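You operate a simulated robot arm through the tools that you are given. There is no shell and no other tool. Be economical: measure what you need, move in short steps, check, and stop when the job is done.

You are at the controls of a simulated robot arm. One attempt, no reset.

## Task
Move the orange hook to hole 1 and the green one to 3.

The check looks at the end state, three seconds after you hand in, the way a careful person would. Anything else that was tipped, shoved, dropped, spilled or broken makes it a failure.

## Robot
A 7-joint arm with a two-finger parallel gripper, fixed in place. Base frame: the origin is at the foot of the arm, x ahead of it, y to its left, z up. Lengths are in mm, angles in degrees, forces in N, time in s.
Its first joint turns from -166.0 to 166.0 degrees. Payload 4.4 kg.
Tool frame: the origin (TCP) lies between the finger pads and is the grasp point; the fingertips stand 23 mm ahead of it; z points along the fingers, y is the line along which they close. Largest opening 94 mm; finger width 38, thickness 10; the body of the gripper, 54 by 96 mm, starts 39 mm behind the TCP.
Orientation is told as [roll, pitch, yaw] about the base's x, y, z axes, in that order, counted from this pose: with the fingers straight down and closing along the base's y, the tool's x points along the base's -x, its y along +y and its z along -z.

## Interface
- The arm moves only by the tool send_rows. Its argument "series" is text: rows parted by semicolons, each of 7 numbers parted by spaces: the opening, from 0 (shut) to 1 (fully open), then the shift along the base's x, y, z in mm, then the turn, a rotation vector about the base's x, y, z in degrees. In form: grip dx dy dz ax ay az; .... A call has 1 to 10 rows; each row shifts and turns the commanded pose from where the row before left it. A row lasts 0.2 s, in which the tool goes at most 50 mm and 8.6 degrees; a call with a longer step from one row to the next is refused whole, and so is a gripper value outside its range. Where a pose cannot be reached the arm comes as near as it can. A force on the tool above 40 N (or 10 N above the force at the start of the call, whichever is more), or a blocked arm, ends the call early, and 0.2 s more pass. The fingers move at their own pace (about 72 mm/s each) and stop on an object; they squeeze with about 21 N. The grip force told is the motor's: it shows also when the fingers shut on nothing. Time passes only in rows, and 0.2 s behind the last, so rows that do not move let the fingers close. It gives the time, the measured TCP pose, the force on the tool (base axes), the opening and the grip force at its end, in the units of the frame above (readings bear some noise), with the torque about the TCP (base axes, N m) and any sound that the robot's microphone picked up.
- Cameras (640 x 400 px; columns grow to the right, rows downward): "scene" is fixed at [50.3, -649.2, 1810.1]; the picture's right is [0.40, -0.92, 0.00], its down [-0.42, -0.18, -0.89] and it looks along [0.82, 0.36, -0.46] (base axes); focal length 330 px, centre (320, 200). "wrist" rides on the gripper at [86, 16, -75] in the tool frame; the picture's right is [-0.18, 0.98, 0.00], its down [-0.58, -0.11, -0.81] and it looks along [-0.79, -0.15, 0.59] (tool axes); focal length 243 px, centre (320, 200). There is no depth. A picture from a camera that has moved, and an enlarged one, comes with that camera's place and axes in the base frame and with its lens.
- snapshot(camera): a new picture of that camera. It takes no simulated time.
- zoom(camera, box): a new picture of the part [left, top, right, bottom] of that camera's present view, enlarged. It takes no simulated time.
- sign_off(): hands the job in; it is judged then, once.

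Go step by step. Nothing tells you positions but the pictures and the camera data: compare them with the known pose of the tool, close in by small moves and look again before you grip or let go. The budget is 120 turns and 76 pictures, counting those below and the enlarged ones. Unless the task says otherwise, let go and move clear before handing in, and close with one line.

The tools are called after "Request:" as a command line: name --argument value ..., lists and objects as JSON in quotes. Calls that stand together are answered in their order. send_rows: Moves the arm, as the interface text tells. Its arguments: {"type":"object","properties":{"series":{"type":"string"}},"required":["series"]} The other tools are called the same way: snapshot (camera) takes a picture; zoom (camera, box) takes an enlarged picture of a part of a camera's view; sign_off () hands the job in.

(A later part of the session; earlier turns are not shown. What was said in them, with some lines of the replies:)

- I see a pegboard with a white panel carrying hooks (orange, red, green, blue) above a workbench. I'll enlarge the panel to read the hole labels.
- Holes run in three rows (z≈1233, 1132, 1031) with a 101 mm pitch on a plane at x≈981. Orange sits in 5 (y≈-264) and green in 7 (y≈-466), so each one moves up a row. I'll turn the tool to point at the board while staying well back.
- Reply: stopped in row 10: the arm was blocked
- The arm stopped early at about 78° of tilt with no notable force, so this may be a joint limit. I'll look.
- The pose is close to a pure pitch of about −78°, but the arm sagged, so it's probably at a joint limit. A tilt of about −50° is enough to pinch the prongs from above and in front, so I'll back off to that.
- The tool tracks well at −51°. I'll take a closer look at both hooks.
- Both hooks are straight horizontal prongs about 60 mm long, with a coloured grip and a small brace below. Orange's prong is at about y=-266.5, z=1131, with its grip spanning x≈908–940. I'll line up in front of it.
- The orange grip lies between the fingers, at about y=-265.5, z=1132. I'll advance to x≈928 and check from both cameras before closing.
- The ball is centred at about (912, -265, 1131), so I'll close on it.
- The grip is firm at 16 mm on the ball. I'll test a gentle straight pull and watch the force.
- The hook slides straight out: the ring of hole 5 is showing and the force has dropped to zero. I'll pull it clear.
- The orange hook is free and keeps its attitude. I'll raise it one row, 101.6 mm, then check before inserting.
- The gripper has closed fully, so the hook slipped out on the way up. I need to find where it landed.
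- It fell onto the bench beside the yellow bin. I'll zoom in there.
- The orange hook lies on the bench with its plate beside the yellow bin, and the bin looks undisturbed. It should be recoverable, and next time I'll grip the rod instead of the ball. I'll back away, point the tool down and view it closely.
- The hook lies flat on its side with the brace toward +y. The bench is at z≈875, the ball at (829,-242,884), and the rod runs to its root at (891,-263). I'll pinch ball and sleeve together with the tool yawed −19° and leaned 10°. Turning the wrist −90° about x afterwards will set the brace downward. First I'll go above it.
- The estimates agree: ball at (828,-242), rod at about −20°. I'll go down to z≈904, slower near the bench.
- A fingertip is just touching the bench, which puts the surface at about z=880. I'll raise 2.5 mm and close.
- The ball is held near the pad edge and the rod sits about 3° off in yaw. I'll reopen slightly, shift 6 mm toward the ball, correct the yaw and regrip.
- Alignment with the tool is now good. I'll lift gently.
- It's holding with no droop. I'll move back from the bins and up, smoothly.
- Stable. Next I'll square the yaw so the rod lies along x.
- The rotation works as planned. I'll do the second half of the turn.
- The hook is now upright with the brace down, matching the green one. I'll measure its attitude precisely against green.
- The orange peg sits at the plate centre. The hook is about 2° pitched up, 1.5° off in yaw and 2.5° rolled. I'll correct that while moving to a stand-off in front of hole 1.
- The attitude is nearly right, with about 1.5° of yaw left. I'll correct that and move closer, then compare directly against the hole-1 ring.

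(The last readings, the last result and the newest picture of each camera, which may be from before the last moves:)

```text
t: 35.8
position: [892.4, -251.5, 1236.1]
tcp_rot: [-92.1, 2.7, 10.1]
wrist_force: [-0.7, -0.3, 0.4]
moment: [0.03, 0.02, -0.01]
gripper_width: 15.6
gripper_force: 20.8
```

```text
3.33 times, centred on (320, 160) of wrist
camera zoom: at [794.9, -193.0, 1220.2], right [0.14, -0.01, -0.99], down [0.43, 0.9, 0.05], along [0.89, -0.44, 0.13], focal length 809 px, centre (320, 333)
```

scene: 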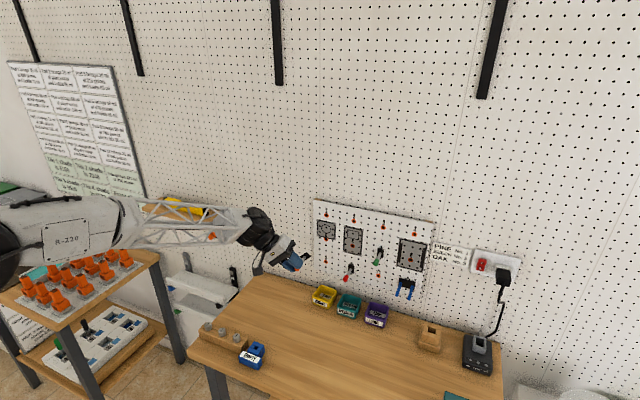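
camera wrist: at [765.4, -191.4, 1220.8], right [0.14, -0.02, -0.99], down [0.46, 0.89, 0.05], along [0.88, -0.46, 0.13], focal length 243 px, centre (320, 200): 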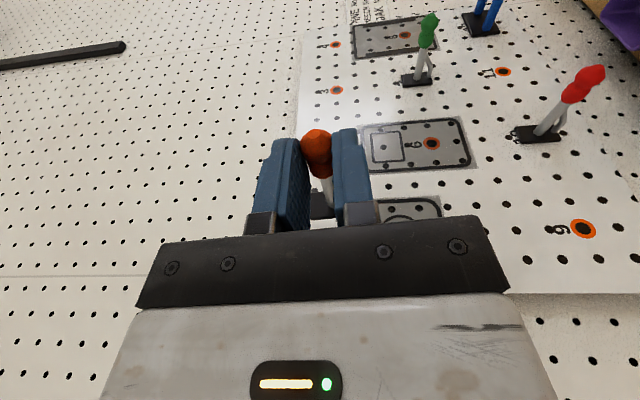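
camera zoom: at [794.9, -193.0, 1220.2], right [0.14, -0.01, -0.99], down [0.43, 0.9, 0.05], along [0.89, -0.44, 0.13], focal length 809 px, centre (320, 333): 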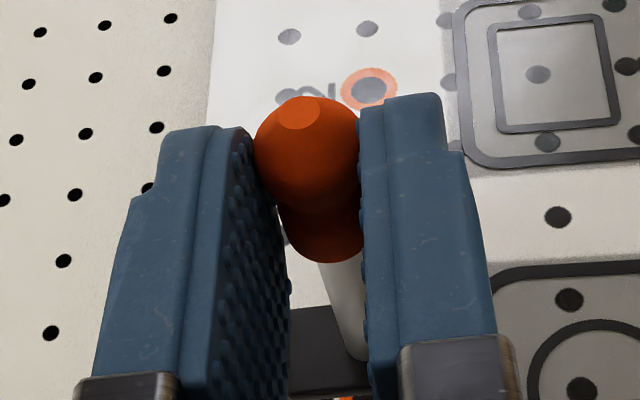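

In the scene view the rod axis now lines up with hole 1 to within about 1 mm. I'll advance to just before contact and check.

Request:
send_rows --series "0 2 0 0 0 0 0;0 3 0 0 0 0 0;0 3 0 0 0 0 0;0 2 0 0 0 0 0;0 0 0 0 0 0 0"

Request:
zoom --camera "scene" --box '[315, 205, 340, 230]'

```text
t: 37.0
position: [902.3, -251.2, 1235.1]
tcp_rot: [-92.3, 2.7, 10.2]
wrist_force: [-0.3, 0.3, -0.5]
moment: [0.04, -0.03, -0.03]
gripper_width: 15.8
gripper_force: 20.4
```

```text
16.00 times, centred on (328, 218) of scene
camera zoom: at [50.3, -649.2, 1810.1], right [0.4, -0.92, 0.0], down [-0.42, -0.18, -0.89], along [0.82, 0.36, -0.46], focal length 5278 px, centre (200, -80)
```

zoom: 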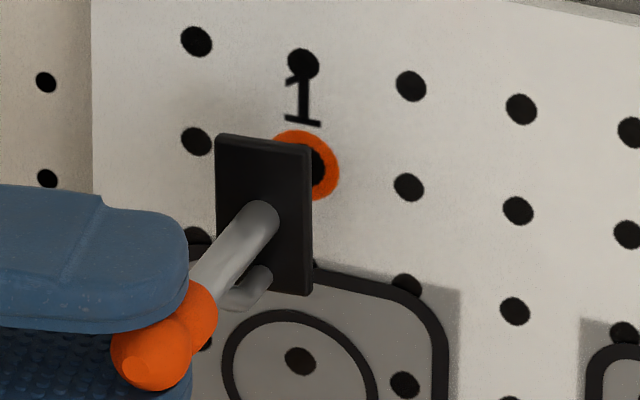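

The predicted seated position matches the ring to within 1 mm. I'll insert in small steps while monitoring force.

Request:
send_rows --series "0 2 0 0 0 0 0;0 2 0 0 0 0 0;0 2 0 0 0 0 0;0 0 0 0 0 0 0"

```text
t: 38.0
position: [908.5, -251.0, 1236.1]
tcp_rot: [-92.2, 2.7, 10.1]
wrist_force: [0.0, 0.4, 0.9]
moment: [0.01, -0.01, 0.0]
gripper_width: 15.7
gripper_force: 21.0
```

Request:
send_rows --series "0 2 0 0 0 0 0;0 2 0 0 0 0 0;0 0 0 0 0 0 0"

Request:
zoom --camera "scene" --box '[315, 205, 340, 230]'

```text
t: 38.8
position: [913.8, -250.2, 1234.0]
tcp_rot: [-92.2, 2.8, 10.1]
wrist_force: [0.3, 0.4, -0.6]
moment: [-0.01, 0.01, -0.03]
gripper_width: 15.7
gripper_force: 20.7
```

```text
16.00 times, centred on (328, 218) of scene
camera zoom: at [50.3, -649.2, 1810.1], right [0.4, -0.92, 0.0], down [-0.42, -0.18, -0.89], along [0.82, 0.36, -0.46], focal length 5278 px, centre (200, -80)
```

zoom: 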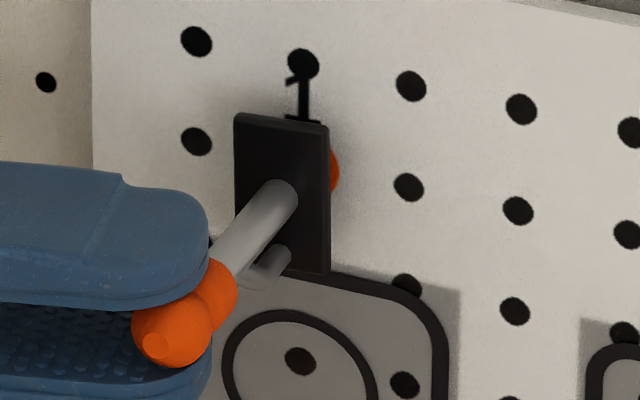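

Request:
send_rows --series "0 2 0 0 0 0 0;0 2 0 0 0 0 0;0 0 0 0 0 0 0"

Request:
send_rows --series "0 2 0 0 0 0 0;0 1.5 0 0 0 0 0;0 0 0 0 0 0 0"

Request:
zoom --camera "scene" --box '[315, 205, 340, 230]'

```text
t: 39.6
position: [916.1, -250.9, 1235.3]
tcp_rot: [-92.3, 2.7, 10.1]
wrist_force: [0.7, -0.3, 0.3]
moment: [-0.01, -0.02, 0.02]
gripper_width: 15.8
gripper_force: 21.1
```

```text
t: 40.4
position: [918.8, -249.0, 1234.9]
tcp_rot: [-92.1, 2.7, 10.2]
wrist_force: [-1.0, -1.4, 1.0]
moment: [-0.04, -0.07, -0.05]
gripper_width: 15.7
gripper_force: 21.0
```

```text
16.00 times, centred on (328, 218) of scene
camera zoom: at [50.3, -649.2, 1810.1], right [0.4, -0.92, 0.0], down [-0.42, -0.18, -0.89], along [0.82, 0.36, -0.46], focal length 5278 px, centre (200, -80)
```

zoom: 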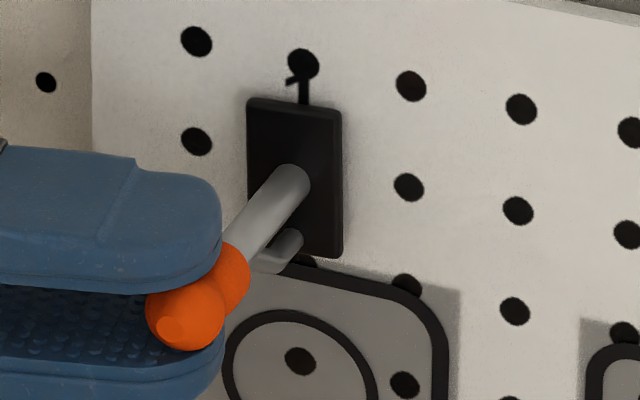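

Request:
send_rows --series "0 1 0 0 0 0 0;0 1 0 0 0 0 0;0 1 0 0 0 0 0;0 0 0 0 0 0 0"

Request:
zoom --camera "scene" --box '[315, 205, 340, 230]'

```text
t: 41.4
position: [921.9, -250.1, 1234.3]
tcp_rot: [-92.2, 2.8, 10.1]
wrist_force: [-25.6, 20.9, -10.7]
moment: [0.2, -0.55, -0.46]
gripper_width: 16.4
gripper_force: 21.3
```

```text
16.00 times, centred on (328, 218) of scene
camera zoom: at [50.3, -649.2, 1810.1], right [0.4, -0.92, 0.0], down [-0.42, -0.18, -0.89], along [0.82, 0.36, -0.46], focal length 5278 px, centre (200, -80)
```

zoom: 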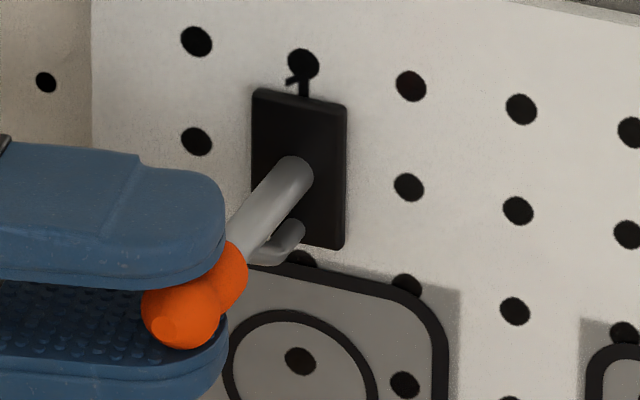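

The plate is at the predicted seated spot and the force rose to 26 N, so it's flush. I'll relieve the push slightly and open.

Request:
send_rows --series "0 -0.7 0.3 0 0 0 0;0 -0.7 0.3 0 0 0 0;0 0 0 0 0 0 0"

```text
t: 42.2
position: [920.4, -250.6, 1235.4]
tcp_rot: [-92.2, 2.7, 10.1]
wrist_force: [-2.2, 1.0, -0.6]
moment: [0.01, -0.01, -0.02]
gripper_width: 15.6
gripper_force: 20.6
```

Request:
send_rows --series "0.2 0 0 0 0 0 0;0.3 0 0 0 0 0 0;0.4 0 0 0 0 0 0;0.5 0 0 0 0 0 0;0.5 0 0 0 0 0 0"

Request:
zoom --camera "scene" --box '[310, 205, 345, 235]'

```text
t: 43.4
position: [921.2, -250.6, 1234.6]
tcp_rot: [-92.2, 2.8, 10.1]
wrist_force: [0.6, 0.5, -0.6]
moment: [0.02, 0.0, 0.02]
gripper_width: 47.2
gripper_force: 0.5
```

```text
13.33 times, centred on (328, 220) of scene
camera zoom: at [50.3, -649.2, 1810.1], right [0.4, -0.92, 0.0], down [-0.42, -0.18, -0.89], along [0.82, 0.36, -0.46], focal length 4398 px, centre (220, -67)
```

zoom: 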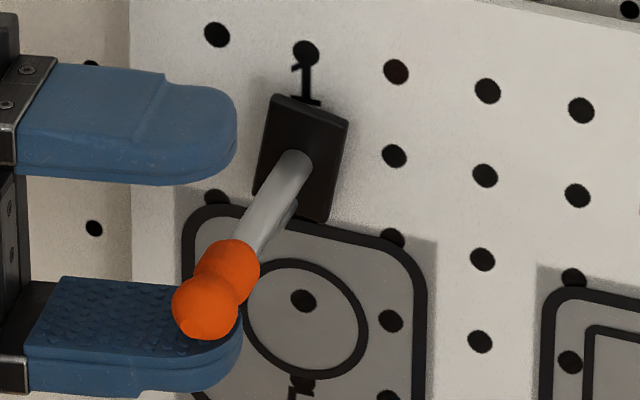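

On release the hook drooped and rolled slightly, and its ball now rests on the lower finger. I'll look closer before moving anything.

Request:
zoom --camera "wrist" --box '[220, 70, 420, 240]'

```text
2.35 times, centred on (320, 155) of wrist
camera zoom: at [823.7, -192.4, 1220.3], right [0.14, -0.01, -0.99], down [0.43, 0.9, 0.05], along [0.89, -0.44, 0.13], focal length 571 px, centre (320, 306)
```

zoom: 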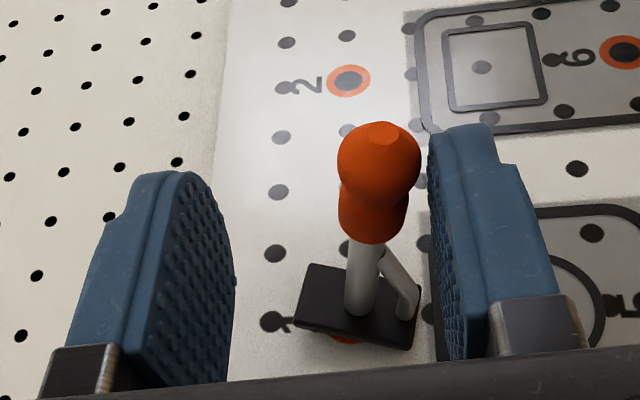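

The hook hangs by its peg with about 13° of droop, because I dragged it slightly out when relieving the push. I'll regrip, which levels it, roll it back, press it home and release without backing off.

Request:
send_rows --series "0.4 0 0 0 0 0 0;0.35 0 0 0 0 0 0;0.3 0 0 0 0 0 0;0.25 0 0 0 0 0 0;0.2 0 0 0 0 0 0;0.15 0 0 0 0 0 0;0 0 0 0 0 0 0;0 0 0 0 0 0 0"

Request:
zoom --camera "scene" --box '[310, 205, 345, 235]'

```text
t: 45.2
position: [920.8, -250.3, 1234.8]
tcp_rot: [-92.2, 2.7, 10.1]
wrist_force: [-0.1, -0.1, 0.0]
moment: [0.03, 0.03, -0.01]
gripper_width: 15.5
gripper_force: 20.9
```

```text
13.33 times, centred on (328, 220) of scene
camera zoom: at [50.3, -649.2, 1810.1], right [0.4, -0.92, 0.0], down [-0.42, -0.18, -0.89], along [0.82, 0.36, -0.46], focal length 4398 px, centre (220, -67)
```

zoom: 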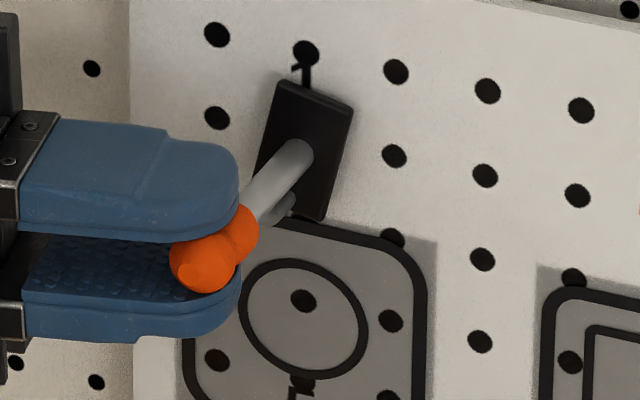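

Gripped and level again. I'll roll it −13° about its own axis.

Request:
send_rows --series "0 0 0 -0.8 -2.5 0 0;0 0 -0.1 -1.2 -3.5 0 0;0 0 -0.2 -1.2 -3.5 0 0;0 0 -0.2 -1.1 -3.5 0 0;0 0 0 0 0 0 0"

Request:
zoom --camera "scene" --box '[310, 205, 345, 235]'

```text
t: 46.4
position: [921.2, -251.7, 1230.2]
tcp_rot: [-105.0, 4.9, 9.2]
wrist_force: [-0.8, -0.8, -0.3]
moment: [0.01, -0.06, -0.05]
gripper_width: 15.6
gripper_force: 21.1
```

```text
13.33 times, centred on (328, 220) of scene
camera zoom: at [50.3, -649.2, 1810.1], right [0.4, -0.92, 0.0], down [-0.42, -0.18, -0.89], along [0.82, 0.36, -0.46], focal length 4398 px, centre (220, -67)
```

zoom: 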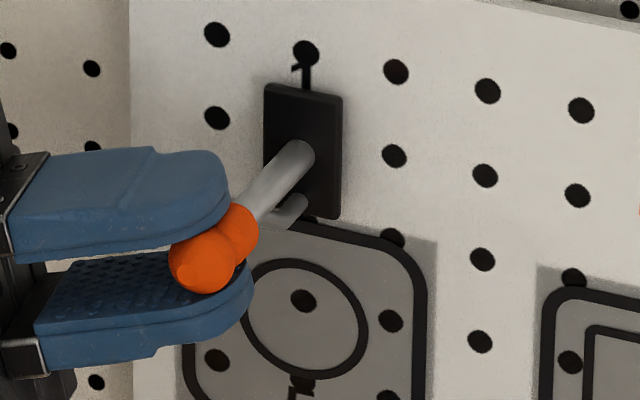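

It's upright now, with the nose about 2° low. I'll correct that slightly and press in.

Request:
send_rows --series "0 0.5 0 0 0 -1.2 0;0 1 0 0 0 -1.2 0;0 1 0 0 0 0 0;0 0 0 0 0 0 0"

```text
t: 47.4
position: [924.0, -251.0, 1230.8]
tcp_rot: [-105.4, 2.5, 9.3]
wrist_force: [-3.1, -0.1, -0.3]
moment: [0.03, 0.01, -0.04]
gripper_width: 15.4
gripper_force: 21.0
```

Request:
send_rows --series "0 1 0 0 0 0 0;0 1 0 0 0 0 0;0 0 0 0 0 0 0"

Request:
zoom --camera "scene" --box '[310, 205, 345, 235]'

```text
t: 48.2
position: [926.4, -251.4, 1229.8]
tcp_rot: [-105.4, 2.7, 9.3]
wrist_force: [-28.3, 13.7, -12.9]
moment: [0.19, -0.11, -0.52]
gripper_width: 15.7
gripper_force: 21.2
```

```text
13.33 times, centred on (328, 220) of scene
camera zoom: at [50.3, -649.2, 1810.1], right [0.4, -0.92, 0.0], down [-0.42, -0.18, -0.89], along [0.82, 0.36, -0.46], focal length 4398 px, centre (220, -67)
```

zoom: 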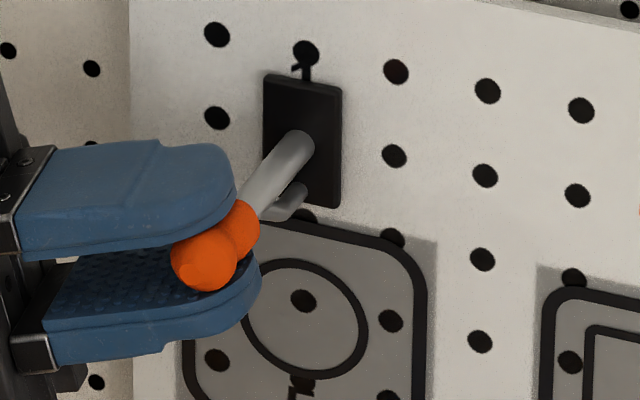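

It's seated flush at the target. I'll relieve only the side load while keeping the forward push.

Request:
send_rows --series "0 0 0.5 -0.5 0 0 0;0 0 0 0 0 0 0"

```text
t: 48.8
position: [926.2, -250.8, 1230.7]
tcp_rot: [-105.4, 2.4, 9.2]
wrist_force: [-29.1, 4.7, -11.5]
moment: [0.21, -0.08, -0.61]
gripper_width: 15.2
gripper_force: 20.9
```

Request:
send_rows --series "0 -0.3 0.2 -0.8 0 0 0;0 0 0 0 0 0 0"

```text
t: 49.4
position: [926.0, -250.2, 1229.6]
tcp_rot: [-105.4, 2.4, 9.3]
wrist_force: [-5.8, -12.2, -3.0]
moment: [0.1, -0.01, -0.43]
gripper_width: 15.2
gripper_force: 21.1
```

Request:
send_rows --series "0 0.2 -0.3 0 0 0 0;0 0 0 0 0 0 0;0.35 0 0 0 0 0 0;0.35 0 0 0 0 0 0;0.35 0 0 0 0 0 0"

Request:
zoom --camera "scene" --box '[310, 205, 345, 235]'

```text
t: 50.6
position: [926.2, -250.4, 1231.2]
tcp_rot: [-105.4, 2.5, 9.3]
wrist_force: [0.4, 0.1, 0.2]
moment: [-0.01, 0.0, 0.0]
gripper_width: 32.7
gripper_force: 0.0
```

```text
13.33 times, centred on (328, 220) of scene
camera zoom: at [50.3, -649.2, 1810.1], right [0.4, -0.92, 0.0], down [-0.42, -0.18, -0.89], along [0.82, 0.36, -0.46], focal length 4398 px, centre (220, -67)
```

zoom: 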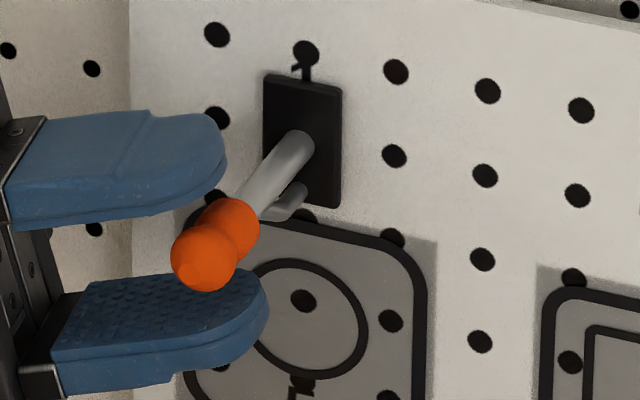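

The orange hook stays level and seated by itself in hole 1. I'll withdraw sideways along the tool axis.

Request:
send_rows --series "0.5 0 0 0 0 0 0;0.5 -1 6 1.6 0 0 0;0.5 -2 12 3.2 0 0 0;0.5 -2.5 15 4 0 0 0;0.5 -5 20 5 0 0 0;0.5 -15 20 5 0 0 0;0.5 -30 10 5 0 0 0;0.5 -40 0 0 0 0 0;0.5 -30 0 0 0 0 0;0.5 0 0 0 0 0 0"

Request:
snapshot --camera "scene"

```text
t: 52.8
position: [800.0, -167.7, 1253.8]
tcp_rot: [-105.3, 2.6, 9.4]
wrist_force: [0.1, 0.4, 0.2]
moment: [0.01, 0.02, -0.02]
gripper_width: 47.0
gripper_force: 0.1
```

```text
20 pictures are left
```

scene: 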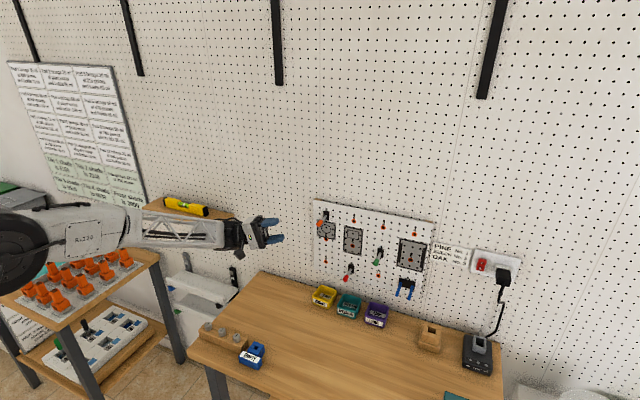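

Orange is done. For green I'll use the same vertical-closing pinch, with the tool pointed 45° between +x and −y so the wrist stays clear of the orange hook. I'm moving to a stand-off now.

Request:
send_rows --series "0.5 0 -10 0 0 0 -8;0.5 0 -15 0 0 -2.6 -1.4;0.5 0 -18 -10 7.6 0 0;0.5 0 -18 -15 7.7 0 0;0.5 -5 -18 -15 0 0 7.5;0.5 -5 -18 -15 0 0 7.5;0.5 -5 -18 -15 0 0 7.5;0.5 -5 -17 -15 0 0 7.5;0.5 0 -16 -15 0 0 7.5;0.5 0 -14 -13 0 0 7.5"

Request:
send_rows --series "0.5 0 0 0 0 0 0"

Request:
snapshot --camera "wrist"

```text
t: 55.0
position: [779.5, -330.2, 1138.9]
tcp_rot: [-90.1, -0.1, 45.0]
wrist_force: [-0.3, -0.2, -0.5]
moment: [0.02, 0.01, 0.02]
gripper_width: 46.8
gripper_force: 0.1
```

```text
t: 55.4
position: [779.3, -330.7, 1140.4]
tcp_rot: [-90.0, 0.0, 44.8]
wrist_force: [0.6, -0.2, -0.1]
moment: [-0.01, -0.02, 0.05]
gripper_width: 46.7
gripper_force: 0.1
```

```text
19 pictures are left
camera wrist: at [667.2, -337.2, 1123.8], right [0.13, 0.13, -0.98], down [-0.16, 0.98, 0.11], along [0.98, 0.14, 0.15], focal length 243 px, centre (320, 200)
```

wrist: 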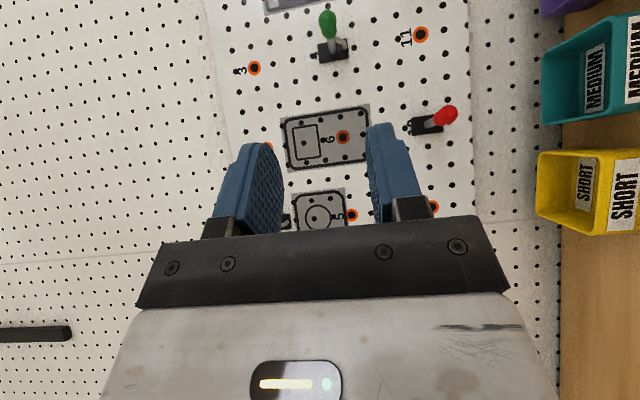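

Green's ball is at about (917,-469,1133). I'll approach along the tool axis to 85 mm short of the grasp.

Request:
send_rows --series "0.5 20 -18 -2 0 0 0;0.5 25 -23 -2 0 0 0;0.5 25 -23 -2 0 0 0;0.5 12 -13 -1 0 0 0;0.5 0 0 0 0 0 0"

Request:
snapshot --camera "wrist"

```text
t: 56.6
position: [862.4, -407.2, 1133.3]
tcp_rot: [-90.2, 0.1, 44.9]
wrist_force: [-0.1, 0.0, 0.7]
moment: [-0.03, -0.02, 0.01]
gripper_width: 47.0
gripper_force: 0.1
```

```text
18 pictures are left
camera wrist: at [750.2, -413.8, 1117.5], right [0.13, 0.13, -0.98], down [-0.16, 0.98, 0.11], along [0.98, 0.14, 0.15], focal length 243 px, centre (320, 200)
```

wrist: 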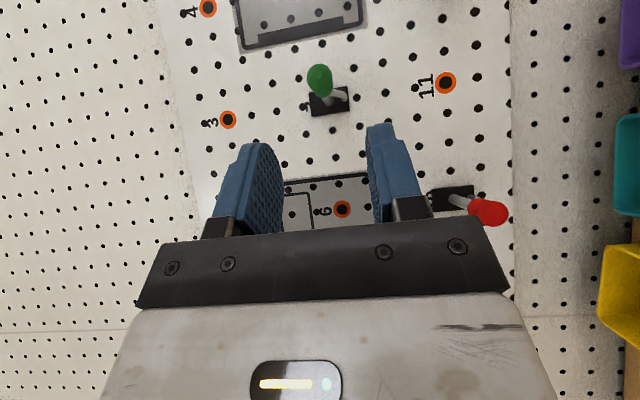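

The hook line is at y≈-470, z≈1132.5, well between the fingers. I'll move in for the grasp.

Request:
send_rows --series "0.5 15 -15 0 0 0 0;0.5 15 -15 0 0 0 0;0.5 15 -15 0 0 0 0;0.5 10 -11 0 0 0 0;0.5 6 -6 0 0 0 0;0.5 0 0 0 0 0 0"

Request:
zoom --camera "wrist" --box '[220, 70, 420, 240]'

Request:
zoom --camera "scene" --box '[355, 235, 405, 275]'

```text
t: 58.0
position: [922.8, -468.5, 1132.3]
tcp_rot: [-90.1, 0.0, 44.8]
wrist_force: [0.0, -0.3, -0.3]
moment: [-0.01, 0.0, 0.02]
gripper_width: 46.8
gripper_force: 0.0
```

```text
2.35 times, centred on (320, 155) of wrist
camera zoom: at [810.9, -476.0, 1116.9], right [0.13, 0.13, -0.98], down [-0.16, 0.98, 0.11], along [0.98, 0.14, 0.15], focal length 571 px, centre (320, 306)
```

zoom: 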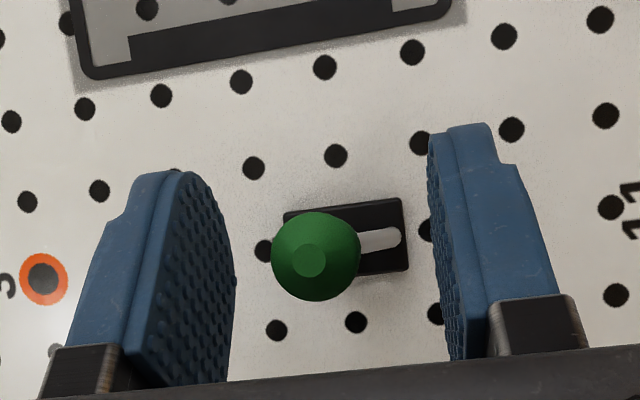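

```text
10.00 times, centred on (380, 255) of scene
camera zoom: at [50.3, -649.2, 1810.1], right [0.4, -0.92, 0.0], down [-0.42, -0.18, -0.89], along [0.82, 0.36, -0.46], focal length 3298 px, centre (-280, -350)
```

zoom: 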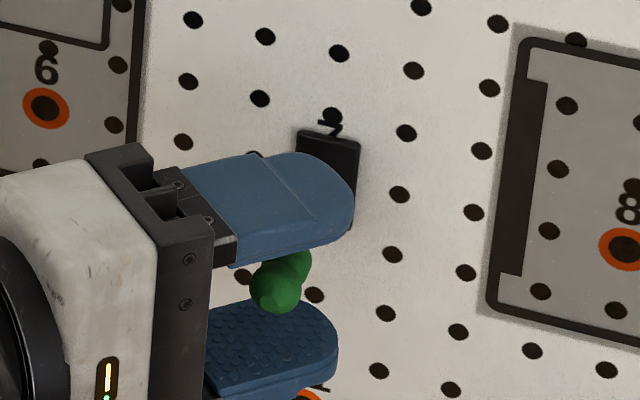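

The ball and sleeve are well centred between the pads. Closing.

Request:
send_rows --series "0.4 0 0 0 0 0 0;0.3 0 0 0 0 0 0;0.2 0 0 0 0 0 0;0.1 0 0 0 0 0 0;0 0 0 0 0 0 0;0 0 0 0 0 0 0;0 0 0 0 0 0 0"

```text
t: 59.6
position: [923.0, -468.0, 1133.1]
tcp_rot: [-90.1, 0.0, 44.8]
wrist_force: [-1.3, 0.4, -3.0]
moment: [0.03, 0.23, -0.01]
gripper_width: 16.1
gripper_force: 20.5
```

The grip is good with little side load. I'll pull straight out gently.

Request:
send_rows --series "0 -1 0 0 0 0 0;0 -2 0 0 0 0 0;0 -2 0 0 0 0 0;0 -2 0 0 0 0 0;0 -3 0 0 0 0 0;0 -4 0 0 0 0 0;0 -4 0 0 0 0 0;0 -3 0 0 0 0 0;0 -2 0 0 0 0 0;0 -1 0 0 0 0 0"

Request:
zoom --camera "scene" --box '[360, 235, 400, 275]'

```text
t: 61.8
position: [899.7, -469.1, 1133.9]
tcp_rot: [-90.3, 0.0, 44.9]
wrist_force: [-0.7, -0.6, 1.0]
moment: [0.0, 0.02, -0.02]
gripper_width: 15.7
gripper_force: 21.0
```

```text
10.00 times, centred on (380, 255) of scene
camera zoom: at [50.3, -649.2, 1810.1], right [0.4, -0.92, 0.0], down [-0.42, -0.18, -0.89], along [0.82, 0.36, -0.46], focal length 3298 px, centre (-280, -350)
```

zoom: 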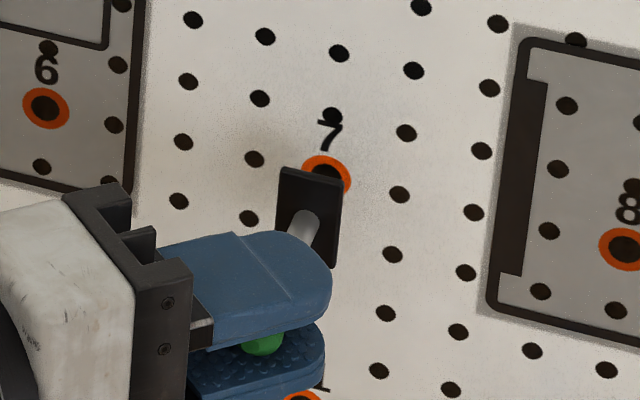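

It's free and upright. I'll back off a little more and raise it gently by one row.

Request:
send_rows --series "0 -2 0 0 0 0 0;0 -4 0 0 0 0 0;0 -2 0 1 0 0 0;0 0 0 3 0 0 0;0 0 0 6 0 0 0;0 0 0 9 0 0 0;0 0 0 10 0 0 0;0 0 0 10 0 0 0;0 0 0 8 0 0 0;0 0 0 4 0 0 0"

Request:
send_rows --series "0 0 0 3 0 0 0;0 0 0 6 0 0 0;0 0 0 9 0 0 0;0 0 0 10 0 0 0;0 0 0 10 0 0 0;0 0 0 6 0 0 0;0 0 0 4 0 0 0;0 0 0 2.6 0 0 0;0 0 0 0 0 0 0"

Request:
zoom --camera "scene" --box '[360, 205, 400, 245]'

```text
t: 64.0
position: [892.0, -467.8, 1182.5]
tcp_rot: [-90.2, -0.1, 44.9]
wrist_force: [-0.5, -0.7, -0.3]
moment: [-0.01, 0.01, 0.03]
gripper_width: 15.8
gripper_force: 21.5
```

```text
t: 66.0
position: [890.4, -468.6, 1234.8]
tcp_rot: [-90.0, 0.1, 44.8]
wrist_force: [-0.8, -0.3, -0.4]
moment: [0.0, 0.0, 0.01]
gripper_width: 16.1
gripper_force: 21.6
```

```text
10.00 times, centred on (380, 225) of scene
camera zoom: at [50.3, -649.2, 1810.1], right [0.4, -0.92, 0.0], down [-0.42, -0.18, -0.89], along [0.82, 0.36, -0.46], focal length 3298 px, centre (-280, -50)
```

zoom: 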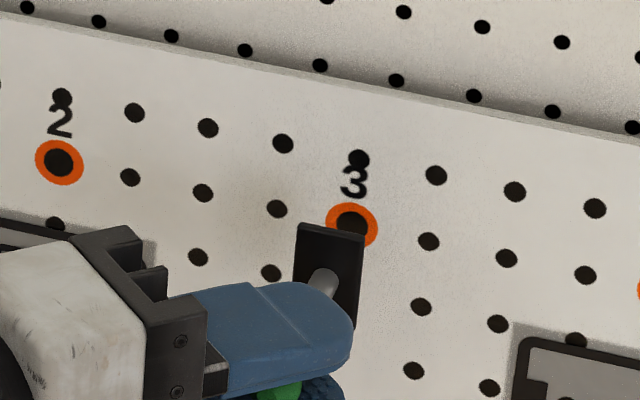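

The extrapolated seated position coincides with hole 3. Inserting now.

Request:
send_rows --series "0 2 0 0 0 0 0;0 4 0 0 0 0 0;0 4 0 0 0 0 0;0 3 0 0 0 0 0;0 2 0 0 0 0 0;0 2 0 0 0 0 0;0 2 0 0 0 0 0;0 2 0 0 0 0 0;0 0 0 0 0 0 0"

Request:
zoom --camera "scene" --box '[365, 205, 395, 235]'

```text
t: 68.0
position: [913.2, -467.3, 1234.1]
tcp_rot: [-90.1, 0.0, 44.8]
wrist_force: [0.4, -0.6, -0.6]
moment: [0.01, 0.0, -0.03]
gripper_width: 15.8
gripper_force: 20.7
```

```text
13.33 times, centred on (380, 220) of scene
camera zoom: at [50.3, -649.2, 1810.1], right [0.4, -0.92, 0.0], down [-0.42, -0.18, -0.89], along [0.82, 0.36, -0.46], focal length 4398 px, centre (-480, -67)
```

zoom: 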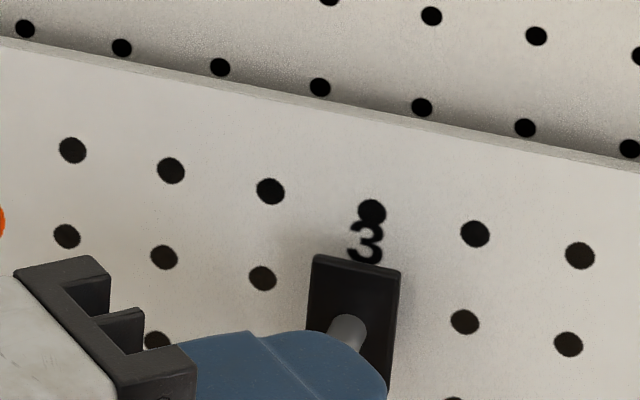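

No contact force yet. I'll continue the last 11 mm in small steps.

Request:
send_rows --series "0 2 0 0 0 0 0;0 2 0 0 0 0 0;0 2 0 0 0 0 0;0 1 0 0 0 0 0;0 0 0 0 0 0 0"

Request:
send_rows --series "0 1 0 0 0 0 0;0 1 0 0 0 0 0;0 1 0 0 0 0 0;0 0 0 0 0 0 0"

```text
t: 69.2
position: [919.5, -468.8, 1233.5]
tcp_rot: [-90.2, 0.0, 44.9]
wrist_force: [-0.4, 0.4, -0.7]
moment: [0.01, 0.02, -0.01]
gripper_width: 16.0
gripper_force: 20.8
```

```text
t: 70.2
position: [922.0, -468.5, 1236.1]
tcp_rot: [-90.2, 0.0, 44.8]
wrist_force: [-3.2, 0.1, -0.7]
moment: [0.02, -0.04, -0.01]
gripper_width: 15.8
gripper_force: 21.1
```

Request:
send_rows --series "0 1 0 0 0 0 0;0 1 0 0 0 0 0;0 0 0 0 0 0 0"

Request:
zoom --camera "scene" --box '[365, 205, 395, 235]'

```text
t: 71.0
position: [924.0, -469.2, 1235.5]
tcp_rot: [-90.1, 0.0, 44.8]
wrist_force: [-31.8, 8.2, -5.5]
moment: [0.01, 0.28, -0.06]
gripper_width: 16.0
gripper_force: 20.9
```

```text
13.33 times, centred on (380, 220) of scene
camera zoom: at [50.3, -649.2, 1810.1], right [0.4, -0.92, 0.0], down [-0.42, -0.18, -0.89], along [0.82, 0.36, -0.46], focal length 4398 px, centre (-480, -67)
```

zoom: 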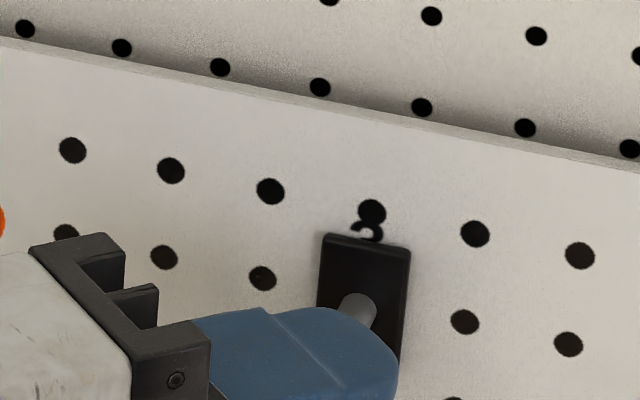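

It's flush at 32 N. I'll relieve the small side load, then open without backing off.

Request:
send_rows --series "0 -0.2 0.2 -0.3 0 0 0;0 0 0 0 0 0 0;0.35 0 0 0 0 0 0;0.35 0 0 0 0 0 0;0.35 0 0 0 0 0 0"

Request:
zoom --camera "scene" --box '[355, 205, 405, 245]'

Request:
zoom --camera "wrist" --box '[220, 70, 420, 240]'

```text
t: 72.2
position: [923.7, -468.4, 1234.3]
tcp_rot: [-90.3, 0.0, 44.9]
wrist_force: [-0.4, -0.2, -0.4]
moment: [0.0, 0.0, -0.01]
gripper_width: 33.3
gripper_force: 0.1
```

```text
10.00 times, centred on (380, 225) of scene
camera zoom: at [50.3, -649.2, 1810.1], right [0.4, -0.92, 0.0], down [-0.42, -0.18, -0.89], along [0.82, 0.36, -0.46], focal length 3298 px, centre (-280, -50)
```

zoom: 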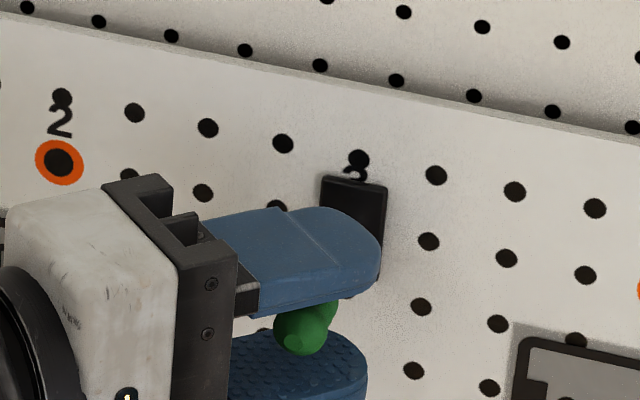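

```text
2.35 times, centred on (320, 155) of wrist
camera zoom: at [811.7, -475.8, 1218.4], right [0.13, 0.13, -0.98], down [-0.16, 0.98, 0.11], along [0.98, 0.14, 0.15], focal length 571 px, centre (320, 306)
```

zoom: 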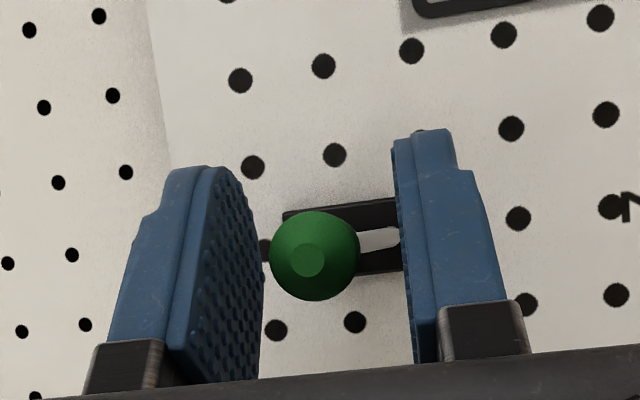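

Green stays in place with the fingers clear, looking just as it did in hole 7. I'll withdraw along the tool axis.

Request:
send_rows --series "0.5 0 0 0 0 0 0;0.5 0 0 0 0 0 0;0.5 -5 5 0 0 0 0;0.5 -10 10 0 0 0 0;0.5 -15 15 0 0 0 0;0.5 -20 20 0 0 0 0;0.5 -30 20 0 0 0 0;0.5 -40 10 0 0 0 0;0.5 -40 0 0 0 0 0;0.5 -30 0 0 0 0 0"

Request:
send_rows --series "0.5 -40 20 0 0 0 0;0.5 -40 30 0 0 0 0;0.5 -40 40 0 0 0 0;0.5 -30 40 0 0 0 0;0.5 0 30 0 0 0 0;0.5 0 0 0 0 0 0"

Request:
snapshot --camera "scene"

Request:
zoom --camera "scene" --box '[300, 190, 450, 310]'

```text
t: 74.4
position: [734.0, -389.1, 1233.0]
tcp_rot: [-90.1, -0.1, 44.9]
wrist_force: [-0.7, -0.3, 0.3]
moment: [-0.02, 0.01, 0.02]
gripper_width: 47.0
gripper_force: 0.0
```

```text
refused: row 3 steps farther than a row can; nothing moved
```

```text
9 pictures are left
```

scene: 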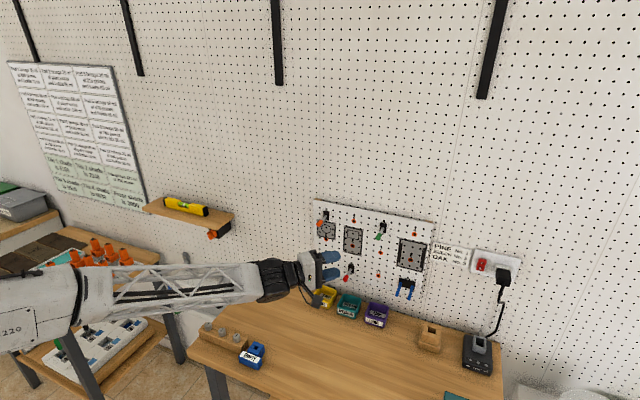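

```text
3.33 times, centred on (375, 250) of scene
camera zoom: at [50.3, -649.2, 1810.1], right [0.4, -0.92, 0.0], down [-0.42, -0.18, -0.89], along [0.82, 0.36, -0.46], focal length 1100 px, centre (137, 33)
```

zoom: 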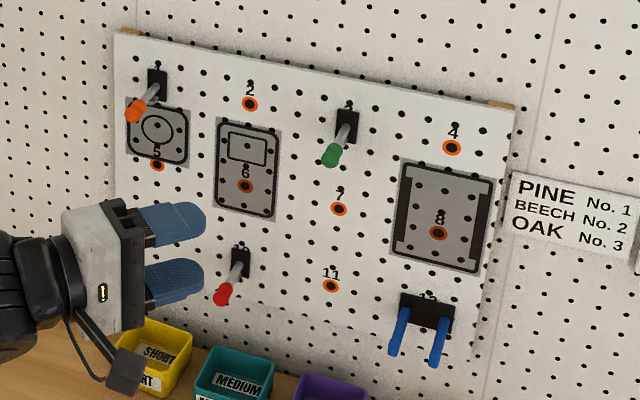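

Both hooks hang in their holes. I'll move the arm clear and check the yellow bin against its starting place.

Request:
send_rows --series "0.5 -30 20 5 0 0 0;0.5 -30 30 5 0 0 0;0.5 -30 35 5 0 0 0;0.5 -20 40 5 0 0 0;0.5 0 40 5 0 0 0;0.5 0 40 0 0 0 0;0.5 0 20 0 0 0 0;0.5 0 0 0 0 0 0"

Request:
zoom --camera "scene" --box '[300, 190, 450, 310]'

Request:
zoom --camera "scene" --box '[280, 275, 360, 335]'

```text
t: 76.2
position: [625.4, -163.1, 1260.9]
tcp_rot: [-90.2, 0.0, 44.8]
wrist_force: [0.2, 1.1, 0.5]
moment: [0.0, 0.02, 0.0]
gripper_width: 46.9
gripper_force: 0.1
```

```text
3.33 times, centred on (375, 250) of scene
camera zoom: at [50.3, -649.2, 1810.1], right [0.4, -0.92, 0.0], down [-0.42, -0.18, -0.89], along [0.82, 0.36, -0.46], focal length 1100 px, centre (137, 33)
```

zoom: 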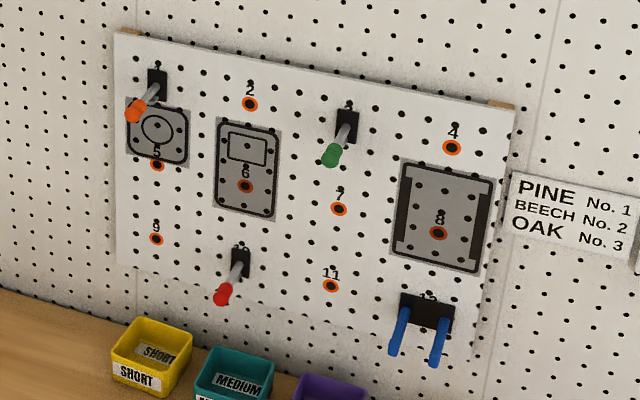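

```text
6.67 times, centred on (320, 305) of scene
camera zoom: at [50.3, -649.2, 1810.1], right [0.4, -0.92, 0.0], down [-0.42, -0.18, -0.89], along [0.82, 0.36, -0.46], focal length 2199 px, centre (320, -500)
```

zoom: 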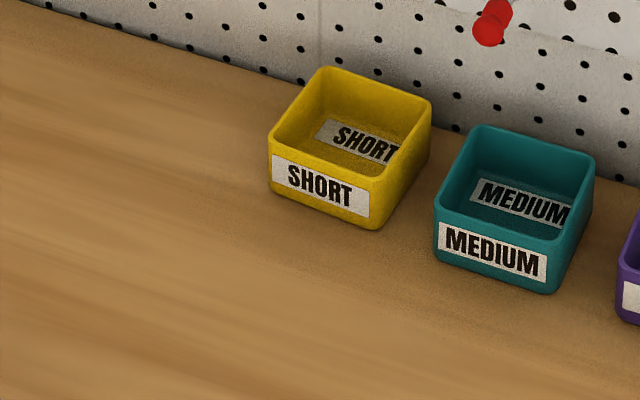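

Orange is level and flush in hole 1, green the same in hole 3, and the red and blue hooks are untouched. Nothing is left on the bench. The yellow bin is upright but looks a few millimetres off its starting place, probably from the dropped hook; nudging it could do more harm, so I'm leaving it and handing in.

Request:
sign_off

```text
The job is handed in.
```

The orange hook is in hole 1 and the green hook is in hole 3, both seated flush; I dropped the orange hook onto the bench once on the way, which probably shifted the yellow bin by a few millimetres, and I left the bin there.
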